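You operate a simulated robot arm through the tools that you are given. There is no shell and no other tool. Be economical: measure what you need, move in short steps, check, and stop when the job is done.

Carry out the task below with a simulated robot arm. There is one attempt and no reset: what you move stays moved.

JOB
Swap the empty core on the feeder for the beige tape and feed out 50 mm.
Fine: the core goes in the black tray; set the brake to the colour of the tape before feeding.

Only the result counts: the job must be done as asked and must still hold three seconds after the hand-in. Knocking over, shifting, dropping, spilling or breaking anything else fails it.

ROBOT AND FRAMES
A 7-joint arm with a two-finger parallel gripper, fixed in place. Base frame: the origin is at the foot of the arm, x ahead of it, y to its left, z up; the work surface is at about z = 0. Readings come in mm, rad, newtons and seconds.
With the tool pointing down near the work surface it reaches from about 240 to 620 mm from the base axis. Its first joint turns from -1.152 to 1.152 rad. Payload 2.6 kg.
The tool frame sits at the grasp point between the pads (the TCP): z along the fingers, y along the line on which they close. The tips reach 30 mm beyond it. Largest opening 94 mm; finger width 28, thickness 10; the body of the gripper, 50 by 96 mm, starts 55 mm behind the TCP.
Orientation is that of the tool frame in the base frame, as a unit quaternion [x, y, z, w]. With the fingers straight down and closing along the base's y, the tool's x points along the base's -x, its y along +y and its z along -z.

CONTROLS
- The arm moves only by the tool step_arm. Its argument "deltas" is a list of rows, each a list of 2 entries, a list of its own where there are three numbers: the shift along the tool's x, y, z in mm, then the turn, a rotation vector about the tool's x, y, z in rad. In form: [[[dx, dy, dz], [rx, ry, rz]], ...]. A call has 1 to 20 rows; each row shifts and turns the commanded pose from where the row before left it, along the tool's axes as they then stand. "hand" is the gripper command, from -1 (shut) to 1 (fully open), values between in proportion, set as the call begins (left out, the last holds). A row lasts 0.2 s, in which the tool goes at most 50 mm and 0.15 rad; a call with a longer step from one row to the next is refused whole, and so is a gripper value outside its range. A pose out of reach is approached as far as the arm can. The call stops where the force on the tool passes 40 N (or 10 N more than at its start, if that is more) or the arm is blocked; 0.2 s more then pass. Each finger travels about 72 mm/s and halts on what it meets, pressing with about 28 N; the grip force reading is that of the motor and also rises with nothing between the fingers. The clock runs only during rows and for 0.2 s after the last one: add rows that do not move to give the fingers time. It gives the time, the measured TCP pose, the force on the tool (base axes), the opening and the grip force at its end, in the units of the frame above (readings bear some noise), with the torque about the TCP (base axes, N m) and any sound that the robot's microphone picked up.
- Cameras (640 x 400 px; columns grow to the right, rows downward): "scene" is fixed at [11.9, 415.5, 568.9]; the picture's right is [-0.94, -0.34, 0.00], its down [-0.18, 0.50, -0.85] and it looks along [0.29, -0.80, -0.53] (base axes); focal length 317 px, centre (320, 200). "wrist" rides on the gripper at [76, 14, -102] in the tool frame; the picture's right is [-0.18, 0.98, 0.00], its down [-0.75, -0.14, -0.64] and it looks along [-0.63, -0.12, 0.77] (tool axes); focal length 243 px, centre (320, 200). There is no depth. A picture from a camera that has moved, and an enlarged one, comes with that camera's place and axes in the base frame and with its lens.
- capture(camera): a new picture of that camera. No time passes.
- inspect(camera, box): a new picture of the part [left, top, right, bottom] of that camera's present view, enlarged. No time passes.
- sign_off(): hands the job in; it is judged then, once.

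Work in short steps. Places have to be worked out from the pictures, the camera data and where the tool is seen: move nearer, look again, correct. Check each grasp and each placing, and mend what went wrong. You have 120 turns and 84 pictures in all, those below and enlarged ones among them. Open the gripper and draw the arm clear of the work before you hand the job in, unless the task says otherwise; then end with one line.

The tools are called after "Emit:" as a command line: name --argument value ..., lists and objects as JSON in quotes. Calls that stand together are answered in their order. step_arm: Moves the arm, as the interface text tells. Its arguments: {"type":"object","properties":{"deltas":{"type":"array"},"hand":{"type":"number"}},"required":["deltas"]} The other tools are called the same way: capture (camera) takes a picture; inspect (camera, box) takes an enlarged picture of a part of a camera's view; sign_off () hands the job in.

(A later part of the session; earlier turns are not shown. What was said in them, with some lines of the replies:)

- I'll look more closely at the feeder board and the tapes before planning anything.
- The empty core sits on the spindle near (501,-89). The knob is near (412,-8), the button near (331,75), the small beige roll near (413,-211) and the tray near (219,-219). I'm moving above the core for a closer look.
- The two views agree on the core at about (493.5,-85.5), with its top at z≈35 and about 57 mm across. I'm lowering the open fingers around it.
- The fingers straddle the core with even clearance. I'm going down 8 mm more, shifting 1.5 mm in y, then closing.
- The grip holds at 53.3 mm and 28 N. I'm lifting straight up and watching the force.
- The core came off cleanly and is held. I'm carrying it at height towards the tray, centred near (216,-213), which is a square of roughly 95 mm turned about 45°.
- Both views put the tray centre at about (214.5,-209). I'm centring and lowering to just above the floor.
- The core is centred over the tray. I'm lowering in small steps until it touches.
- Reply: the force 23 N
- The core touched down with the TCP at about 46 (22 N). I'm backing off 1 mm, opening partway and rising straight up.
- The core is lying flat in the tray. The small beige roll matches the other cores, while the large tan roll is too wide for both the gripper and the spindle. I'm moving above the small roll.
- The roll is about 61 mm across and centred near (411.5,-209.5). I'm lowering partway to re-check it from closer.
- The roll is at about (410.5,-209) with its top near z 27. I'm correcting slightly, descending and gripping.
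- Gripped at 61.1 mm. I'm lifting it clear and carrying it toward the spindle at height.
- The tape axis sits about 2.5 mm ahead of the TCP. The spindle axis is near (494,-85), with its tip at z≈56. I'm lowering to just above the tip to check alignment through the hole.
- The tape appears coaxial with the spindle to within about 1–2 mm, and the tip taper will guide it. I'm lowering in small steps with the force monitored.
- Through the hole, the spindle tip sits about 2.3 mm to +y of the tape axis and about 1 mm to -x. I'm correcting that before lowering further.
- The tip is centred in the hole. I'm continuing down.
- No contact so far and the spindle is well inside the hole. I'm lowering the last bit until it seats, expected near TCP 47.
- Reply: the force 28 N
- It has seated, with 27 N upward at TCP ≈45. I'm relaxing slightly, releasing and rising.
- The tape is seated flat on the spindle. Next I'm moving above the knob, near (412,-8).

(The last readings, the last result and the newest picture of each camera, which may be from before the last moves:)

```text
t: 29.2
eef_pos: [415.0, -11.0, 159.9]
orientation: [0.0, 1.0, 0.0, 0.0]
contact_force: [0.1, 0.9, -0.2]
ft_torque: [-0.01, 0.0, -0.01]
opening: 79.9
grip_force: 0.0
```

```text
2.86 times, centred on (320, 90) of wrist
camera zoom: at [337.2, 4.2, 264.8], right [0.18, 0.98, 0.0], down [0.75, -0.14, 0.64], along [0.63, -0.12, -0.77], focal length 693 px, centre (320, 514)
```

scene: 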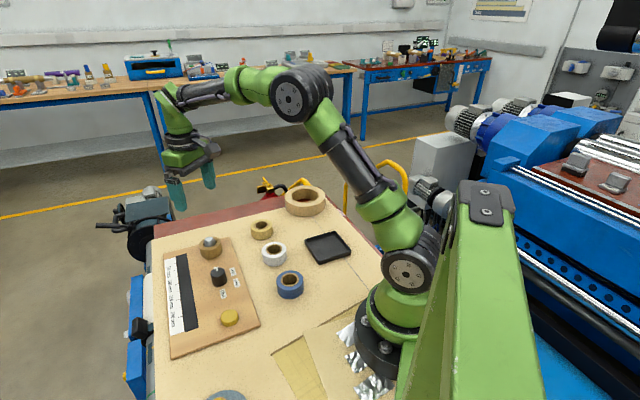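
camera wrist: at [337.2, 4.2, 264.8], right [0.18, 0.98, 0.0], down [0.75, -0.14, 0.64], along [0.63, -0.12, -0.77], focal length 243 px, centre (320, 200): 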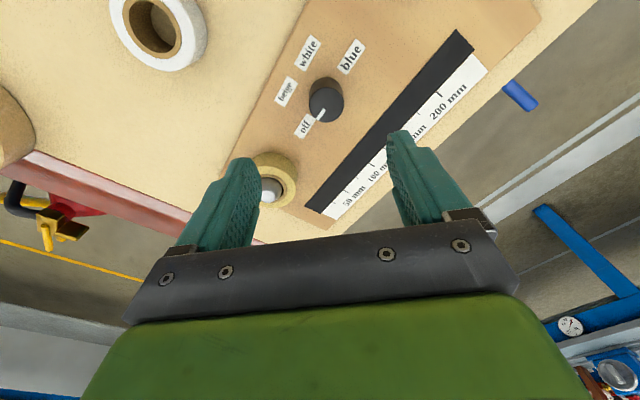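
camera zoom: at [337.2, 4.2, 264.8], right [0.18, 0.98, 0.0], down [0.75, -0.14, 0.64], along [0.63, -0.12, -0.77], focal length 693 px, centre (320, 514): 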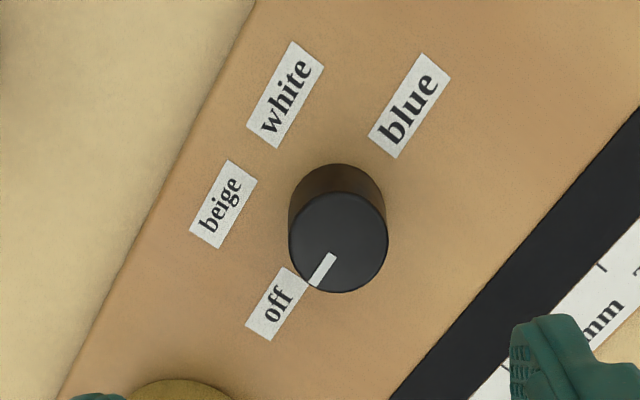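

The knob axis is near (413,-5) with its top at z≈40 and about 33 mm across. The labels step by 60°: off at -45° and beige at -105°, so it needs +1.05 rad about tool z. I'll centre, pre-rotate -0.52 rad, descend partway and check.

Emit:
step_arm --deltas '[[[0.5, 4.5, 20], [0, 0, 0]], [[0, 0, 15], [0, 0, -0.13]], [[0, 0, 15], [0, 0, -0.13]], [[0, 0, 10], [0, 0, -0.13]], [[0, 0, 10], [0, 0, -0.134]], [[0, 0, 0], [0, 0, 0]]]'

Emit:
capture --camera "wrist"

Emit:
inspect --camera "scene" --box '[170, 220, 270, 320]'

```text
t: 30.6
eef_pos: [411.4, -4.3, 91.2]
orientation: [-0.259, 0.966, 0.0, -0.001]
contact_force: [-0.2, 0.2, 0.9]
ft_torque: [-0.06, -0.01, 0.0]
opening: 79.6
grip_force: 0.1
```

```text
39 pictures are left
camera wrist: at [338.4, -30.7, 195.2], right [-0.33, 0.94, 0.0], down [0.72, 0.26, 0.64], along [0.6, 0.21, -0.77], focal length 243 px, centre (320, 200)
```

wrist: 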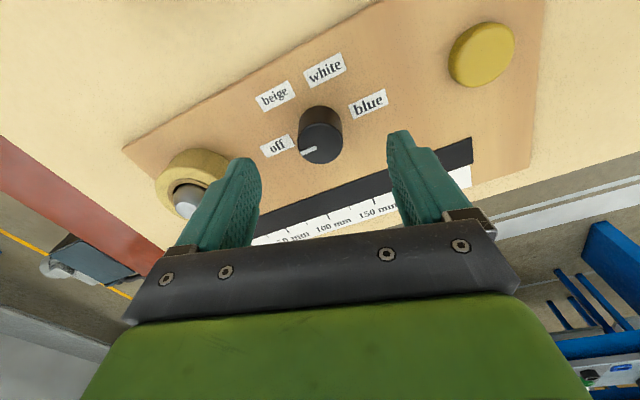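

```text
4.00 times, centred on (220, 270) of scene
camera zoom: at [11.9, 415.5, 568.9], right [-0.94, -0.34, 0.0], down [-0.18, 0.5, -0.85], along [0.29, -0.8, -0.53], focal length 1268 px, centre (720, -80)
```

zoom: 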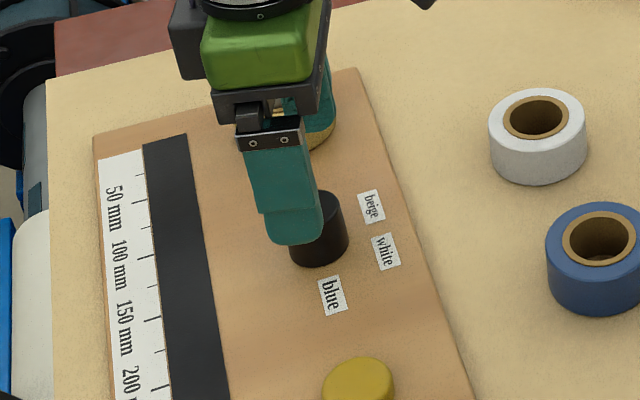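

The knob lines up with the tool axis to within about 1 mm. I'm descending to TCP z≈47 and closing on it.

Emit:
step_arm --deltas '[[[0, 0, 20], [0, 0, 0]], [[0, 0, 15], [0, 0, 0]], [[0, 0, 9], [0, 0, 0]], [[0, 0, 0], [0, 0, 0]]]'

Emit:
step_arm --deltas '[[[0, 0, 0], [0, 0, 0]], [[0, 0, 0], [0, 0, 0]], [[0, 0, 0], [0, 0, 0]], [[0, 0, 0], [0, 0, 0]]]' --hand -1

Emit:
capture --camera "wrist"

```text
t: 31.6
eef_pos: [411.8, -4.3, 47.3]
orientation: [-0.259, 0.966, 0.0, 0.0]
contact_force: [0.5, -0.6, 0.4]
ft_torque: [0.01, 0.05, 0.01]
opening: 79.9
grip_force: 0.0
```

```text
t: 32.6
eef_pos: [412.0, -4.3, 46.2]
orientation: [-0.26, 0.966, -0.001, 0.0]
contact_force: [4.2, -4.6, -4.0]
ft_torque: [-0.06, -0.18, 0.0]
opening: 32.8
grip_force: 45.5
```

```text
37 pictures are left
camera wrist: at [338.5, -30.5, 150.3], right [-0.33, 0.94, 0.0], down [0.72, 0.26, 0.64], along [0.61, 0.21, -0.77], focal length 243 px, centre (320, 200)
```

wrist: 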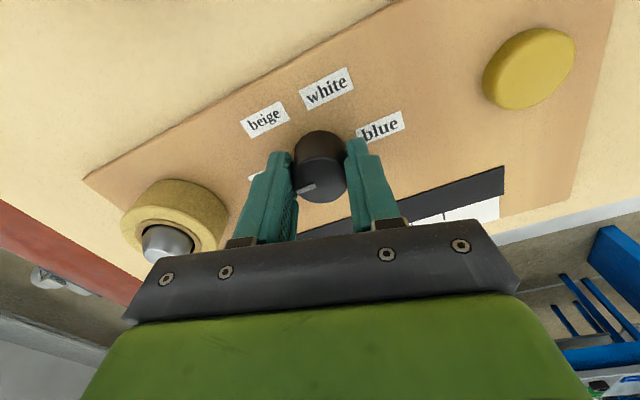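

The knob is gripped at 32.8 mm. I'm turning it +1.05 rad about tool z in small rows.

Emit:
step_arm --deltas '[[[0, 0, 0], [0, 0, 0.105]], [[0, 0, 0], [0, 0, 0.105]], [[0, 0, 0], [0, 0, 0.105]], [[0, 0, 0], [0, 0, 0.105]], [[0, 0, 0], [0, 0, 0.105]], [[0, 0, 0], [0, 0, 0.105]], [[0, 0, 0], [0, 0, 0.105]], [[0, 0, 0], [0, 0, 0.105]], [[0, 0, 0], [0, 0, 0.105]], [[0, 0, 0], [0, 0, 0.105]], [[0, 0, 0], [0, 0, 0]]]'

Emit:
capture --camera "wrist"

```text
t: 35.0
eef_pos: [412.5, -3.0, 46.0]
orientation: [0.261, 0.965, 0.001, 0.0]
contact_force: [10.2, 9.1, -13.4]
ft_torque: [0.45, -0.02, 0.03]
opening: 32.9
grip_force: 45.5
```

```text
36 pictures are left
camera wrist: at [353.0, 47.0, 150.5], right [0.65, 0.76, 0.0], down [0.58, -0.5, 0.64], along [0.49, -0.42, -0.77], focal length 243 px, centre (320, 200)
```

wrist: 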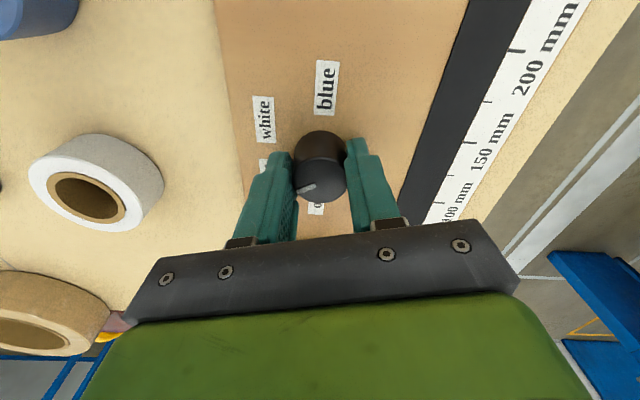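

The pointer turned with the gripper. I'm releasing, rising and checking where it points.

Emit:
step_arm --deltas '[[[0, 0, 0], [0, 0, 0]], [[0, 0, 0], [0, 0, 0]], [[0, 0, -15], [0, 0, 0]], [[0, 0, -35], [0, 0, 0]], [[0, 0, -40], [0, 0, 0]], [[0, 0, 0], [0, 0, 0]]]' --hand 0.5

Emit:
inspect --camera "wrist" --box '[220, 0, 400, 180]'

Emit:
inspect --camera "scene" --box '[170, 220, 270, 340]'

```text
t: 36.4
eef_pos: [411.8, -4.6, 136.1]
orientation: [0.261, 0.965, 0.0, 0.0]
contact_force: [-0.6, 0.1, -0.1]
ft_torque: [0.01, 0.04, -0.02]
opening: 70.5
grip_force: 0.0
```

```text
2.22 times, centred on (310, 90) of wrist
camera zoom: at [352.7, 45.7, 240.2], right [0.65, 0.76, 0.0], down [0.58, -0.5, 0.64], along [0.49, -0.42, -0.77], focal length 539 px, centre (342, 444)
```

zoom: 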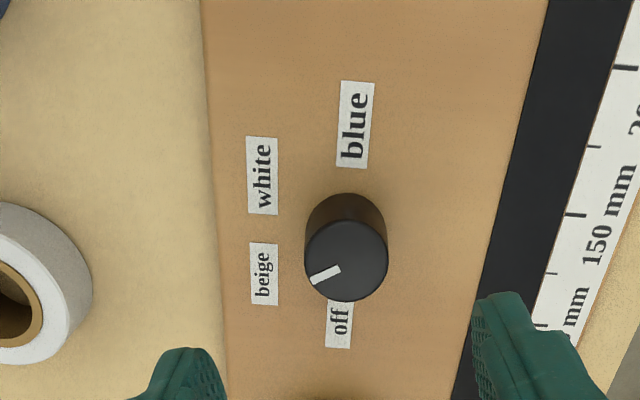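

```text
3.33 times, centred on (220, 280) of scene
camera zoom: at [11.9, 415.5, 568.9], right [-0.94, -0.34, 0.0], down [-0.18, 0.5, -0.85], along [0.29, -0.8, -0.53], focal length 1057 px, centre (653, -67)
```

zoom: 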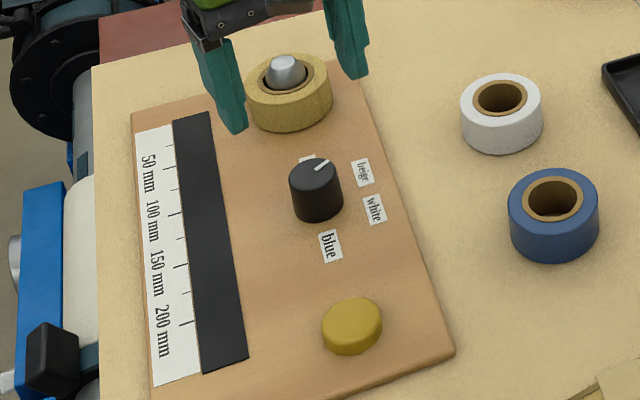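

The pointer computes to about -105°, which is on beige. Now I'm turning back square and moving over the feed button near (331,76) with the fingers closed.

Emit:
step_arm --deltas '[[[0, 0, 0], [0, 0, -0.131]], [[0, 0, 0], [0, 0, -0.131]], [[0, 0, 0], [0, 0, -0.131]], [[0, 0, 0], [0, 0, -0.133]], [[27, 27, 0], [0, 0, 0]], [[27, 27, 0], [0, 0, 0]], [[27, 27, 0], [0, 0, 0]], [[0, 0, 0], [0, 0, 0]]]' --hand -1

Emit:
capture --camera "wrist"

Emit:
inspect --camera "scene" --box '[150, 220, 270, 340]'

```text
t: 38.2
eef_pos: [330.6, 78.9, 137.8]
orientation: [0.001, 1.0, 0.0, 0.0]
contact_force: [0.2, 0.1, -0.3]
ft_torque: [-0.02, 0.02, 0.01]
opening: 0.1
grip_force: 28.5
```

```text
33 pictures are left
camera wrist: at [253.4, 92.4, 242.3], right [0.18, 0.98, 0.0], down [0.75, -0.14, 0.64], along [0.63, -0.12, -0.77], focal length 243 px, centre (320, 200)
```

wrist: 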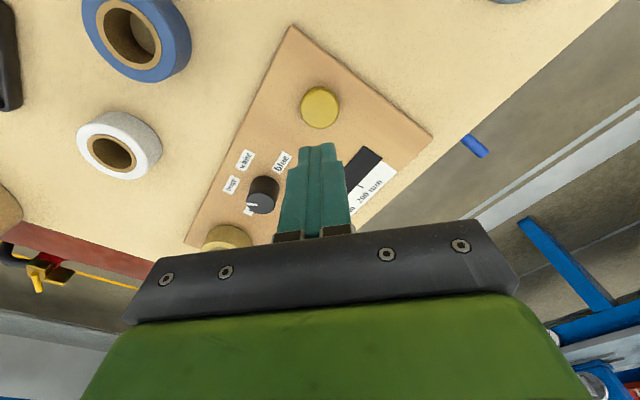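

```text
3.33 times, centred on (210, 280) of scene
camera zoom: at [11.9, 415.5, 568.9], right [-0.94, -0.34, 0.0], down [-0.18, 0.5, -0.85], along [0.29, -0.8, -0.53], focal length 1057 px, centre (687, -67)
```

zoom: 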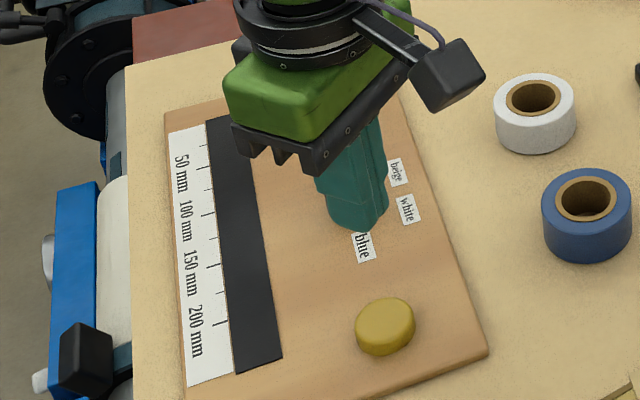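

The button is on the tool axis to within about 3 mm. I'm lowering to a few mm above it.

Emit:
step_arm --deltas '[[[2.5, 0, 30], [0, 0, 0]], [[0, 0, 30], [0, 0, 0]], [[0, 0, 18], [0, 0, 0]], [[0, 0, 0], [0, 0, 0]]]'

Emit:
inspect --camera "scene" --box '[160, 220, 270, 350]'

Emit:
inspect --camera "wrist" --box '[240, 70, 440, 230]'

```text
t: 39.2
eef_pos: [328.8, 76.0, 59.9]
orientation: [0.001, 1.0, 0.0, 0.0]
contact_force: [0.3, -0.2, 0.3]
ft_torque: [-0.03, -0.01, 0.0]
opening: 0.0
grip_force: 27.3
```

```text
3.08 times, centred on (215, 285) of scene
camera zoom: at [11.9, 415.5, 568.9], right [-0.94, -0.34, 0.0], down [-0.18, 0.5, -0.85], along [0.29, -0.8, -0.53], focal length 976 px, centre (643, -62)
```

zoom: 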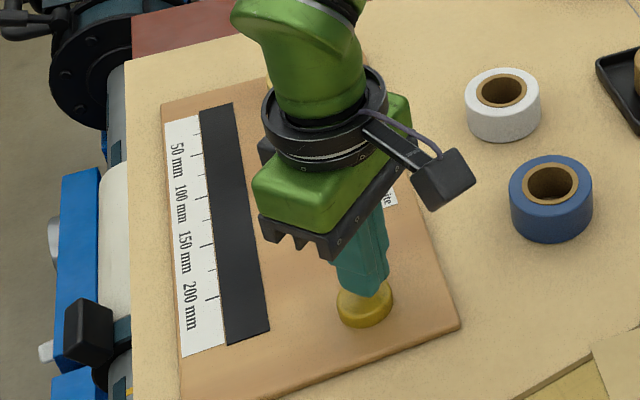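

```text
2.50 times, centred on (340, 150) of wrist
camera zoom: at [252.0, 90.5, 163.6], right [0.19, 0.98, 0.0], down [0.75, -0.14, 0.64], along [0.63, -0.12, -0.77], focal length 606 px, centre (270, 325)
```

zoom: 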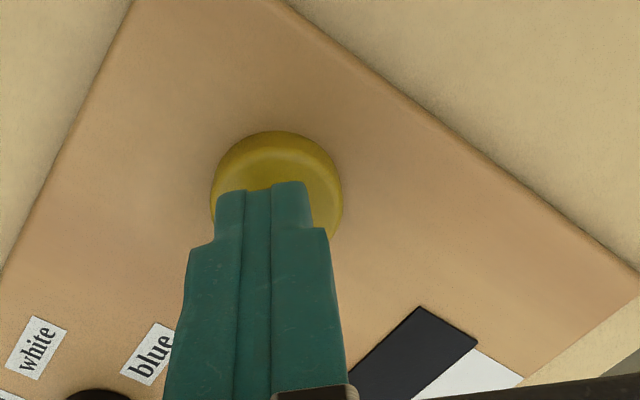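

The fingertips are over the button about 10 mm above it. I'm easing down to find first contact.

Emit:
step_arm --deltas '[[[-1, 1.5, 5], [0, 0, 0]], [[0, 0, 3], [0, 0, 0]], [[0, 0, 1], [0, 0, 0]]]'

```text
t: 40.0
eef_pos: [329.7, 79.1, 50.7]
orientation: [-0.001, 1.0, 0.0, 0.0]
contact_force: [0.0, -0.3, 0.8]
ft_torque: [0.0, -0.03, 0.01]
opening: 0.0
grip_force: 28.2
```

No contact yet with the tips at z≈21. I'm going down another 2 mm.

Emit:
step_arm --deltas '[[[0, 0, 1], [0, 0, 0]], [[0, 0, 1], [0, 0, 0]]]'

```text
t: 40.6
eef_pos: [329.7, 79.1, 48.4]
orientation: [0.001, 1.0, 0.001, 0.0]
contact_force: [-0.5, -0.6, 1.9]
ft_torque: [-0.04, 0.01, -0.06]
opening: 0.0
grip_force: 27.6
```

There may be light contact now (about 2 N). I'm giving a brief 2 mm press and retracting at once, then looking at what fed.

Emit:
step_arm --deltas '[[[0, 0, 2], [0, 0, 0]], [[0, 0, -3], [0, 0, 0]]]'

Emit:
inspect --camera "scene" --box '[160, 220, 270, 350]'

```text
t: 41.2
eef_pos: [329.6, 77.3, 48.9]
orientation: [0.0, 1.0, 0.0, 0.0]
contact_force: [0.3, 0.1, 0.5]
ft_torque: [0.01, 0.01, 0.01]
opening: 0.0
grip_force: 28.1
heard: click
```

```text
3.08 times, centred on (215, 285) of scene
camera zoom: at [11.9, 415.5, 568.9], right [-0.94, -0.34, 0.0], down [-0.18, 0.5, -0.85], along [0.29, -0.8, -0.53], focal length 976 px, centre (643, -62)
```

zoom: 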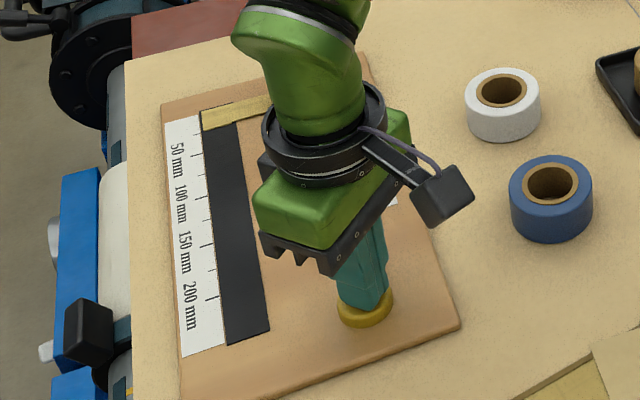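

A click, and tape has come out onto the start of the strip. I'm zooming in to read the length.

Emit:
inspect --camera "scene" --box '[175, 245, 225, 295]'

```text
8.00 times, centred on (200, 270) of scene
camera zoom: at [11.9, 415.5, 568.9], right [-0.94, -0.34, 0.0], down [-0.18, 0.5, -0.85], along [0.29, -0.8, -0.53], focal length 2536 px, centre (1280, -360)
```

zoom: 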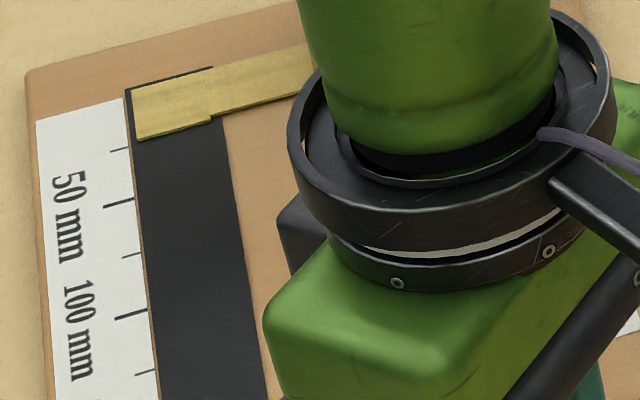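

The tape end is a little short of the first (25 mm) tick, at about 20 mm. I'm waiting a moment to confirm the feeding has stopped.

Emit:
step_arm --deltas '[[[0, 0, -2], [0, 0, 0]], [[0, 0, 0], [0, 0, 0]]]'

Emit:
inspect --camera "scene" --box '[175, 245, 225, 295]'

```text
t: 41.8
eef_pos: [328.4, 78.8, 50.5]
orientation: [0.0, 1.0, 0.0, 0.0]
contact_force: [0.0, -0.9, -0.4]
ft_torque: [0.01, -0.01, 0.01]
opening: 0.0
grip_force: 27.9
```

```text
8.00 times, centred on (200, 270) of scene
camera zoom: at [11.9, 415.5, 568.9], right [-0.94, -0.34, 0.0], down [-0.18, 0.5, -0.85], along [0.29, -0.8, -0.53], focal length 2536 px, centre (1280, -360)
```

zoom: 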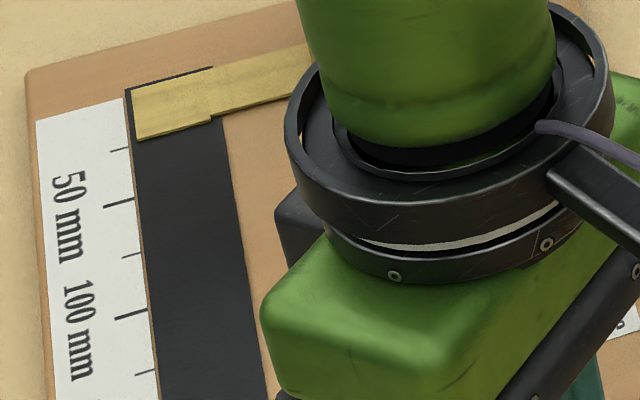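

Feeding has stopped, so it appears to be one increment per press. I'm repeating the identical press.

Emit:
step_arm --deltas '[[[0, 0, 3], [0, 0, 0]], [[0, 0, 2], [0, 0, 0]], [[0, 0, -3], [0, 0, 0]]]'

Emit:
inspect --camera "scene" --box '[175, 245, 225, 295]'

```text
t: 42.6
eef_pos: [329.9, 80.2, 48.8]
orientation: [0.0, 1.0, 0.0, 0.0]
contact_force: [1.4, -1.0, 0.7]
ft_torque: [0.02, -0.03, 0.03]
opening: 0.1
grip_force: 27.9
heard: click
```

```text
8.00 times, centred on (200, 270) of scene
camera zoom: at [11.9, 415.5, 568.9], right [-0.94, -0.34, 0.0], down [-0.18, 0.5, -0.85], along [0.29, -0.8, -0.53], focal length 2536 px, centre (1280, -360)
```

zoom: 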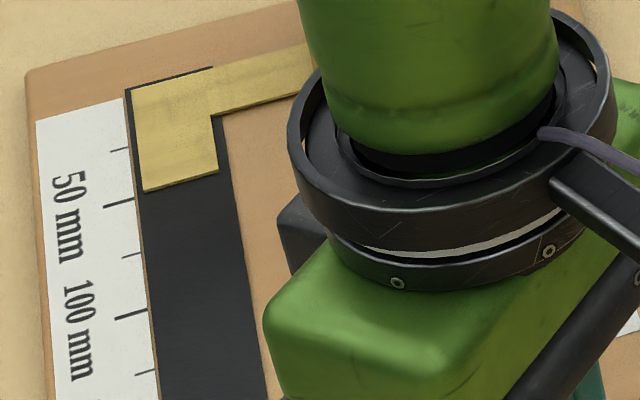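

Each press feeds one 25 mm tick, so two presses should be 50 mm. I'm retracting and checking the tape end from a steeper angle.

Emit:
step_arm --deltas '[[[0, 0, -20], [0, 0, 0]], [[0, 0, -40], [0, 0, 0]], [[0, 0, -40], [0, 0, 0]], [[0, 0, -40], [0, 0, 0]], [[0, 0, -40], [0, 0, 0]], [[0, -35, 0], [0, 0, 0]], [[0, -35, 0], [0, 0, 0]], [[0, 0, 0], [0, 0, 0]]]'

Emit:
capture --camera "wrist"

Emit:
inspect --camera "scene" --box '[150, 220, 270, 360]'

```text
t: 44.4
eef_pos: [330.8, 7.9, 228.4]
orientation: [0.0, 1.0, 0.0, 0.001]
contact_force: [-0.3, -0.3, -1.0]
ft_torque: [-0.01, 0.0, -0.02]
opening: 0.0
grip_force: 28.0
```

```text
25 pictures are left
camera wrist: at [254.1, 21.7, 332.7], right [0.18, 0.98, 0.0], down [0.75, -0.14, 0.64], along [0.63, -0.12, -0.77], focal length 243 px, centre (320, 200)
```

wrist: 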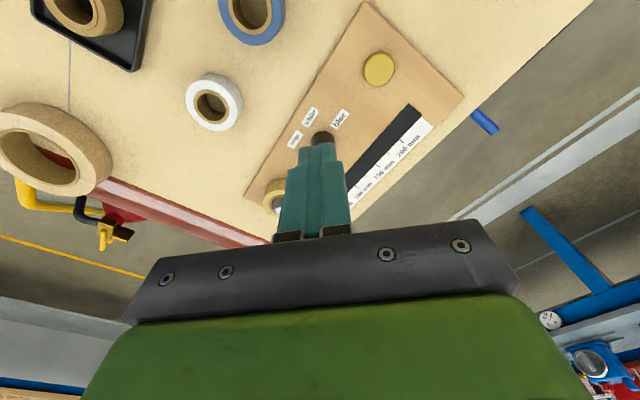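

```text
2.86 times, centred on (210, 290) of scene
camera zoom: at [11.9, 415.5, 568.9], right [-0.94, -0.34, 0.0], down [-0.18, 0.5, -0.85], along [0.29, -0.8, -0.53], focal length 906 px, centre (634, -57)
```

zoom: 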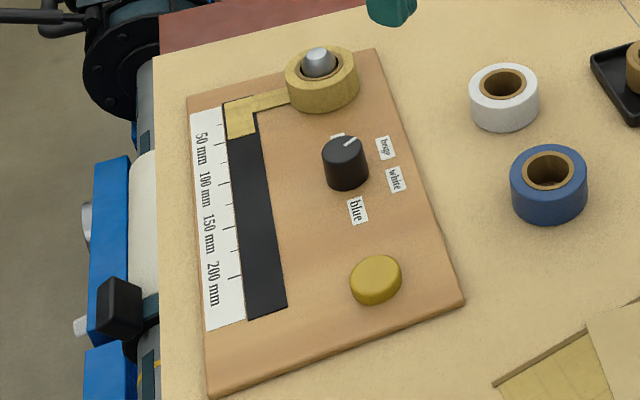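

I'm moving so the wrist camera sees the strip start without the fingers in the way.

Emit:
step_arm --deltas '[[[-40, 0, 0], [0, 0, 0]], [[-40, 0, 0], [0, 0, 0]], [[-40, 0, 0], [0, 0, 0]], [[0, 0, 0], [0, 0, 0]]]' --hand 1

Emit:
capture --camera "wrist"

Emit:
inspect --camera "wrist" --box '[260, 60, 420, 180]'

```text
t: 45.4
eef_pos: [450.2, 8.2, 228.3]
orientation: [0.001, 1.0, 0.0, 0.0]
contact_force: [-0.4, -1.2, -0.4]
ft_torque: [0.02, 0.01, -0.02]
opening: 93.6
grip_force: 0.1
```

```text
23 pictures are left
camera wrist: at [373.4, 21.4, 332.8], right [0.19, 0.98, 0.0], down [0.75, -0.14, 0.64], along [0.63, -0.12, -0.77], focal length 243 px, centre (320, 200)
```

wrist: 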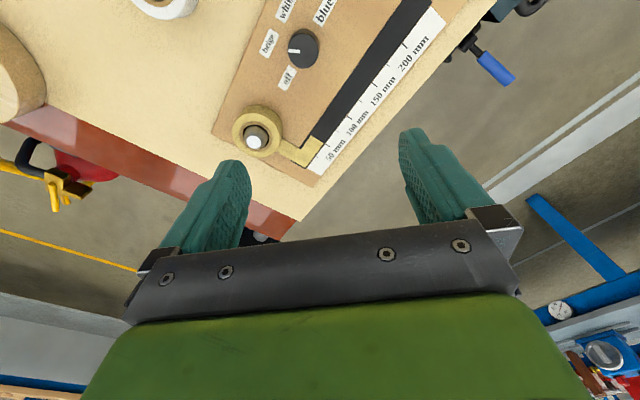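

```text
3.33 times, centred on (340, 120) of wrist
camera zoom: at [373.4, 21.4, 332.8], right [0.19, 0.98, 0.0], down [0.75, -0.14, 0.64], along [0.63, -0.12, -0.77], focal length 809 px, centre (253, 467)
```

zoom: 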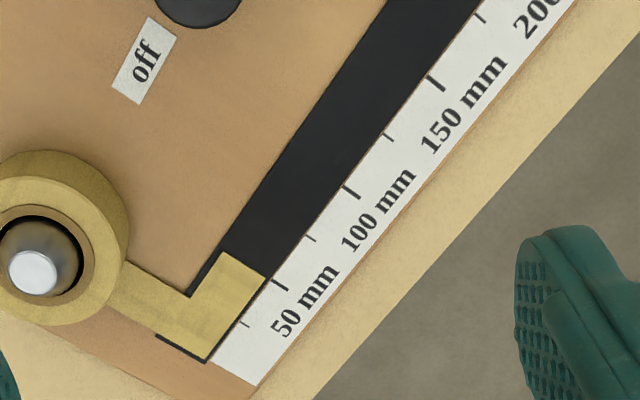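

The tape end lines up with the 50 mm tick, the knob points to beige, the core is in the tray, and the arm is clear with the gripper open. I'm handing in.

Emit:
sign_off

```text
The job is handed in.
```

The empty core is in the black tray, the beige tape is on the feeder, the brake is set to beige, and 50 mm of tape is fed out, lined up with the 50 mm tick.
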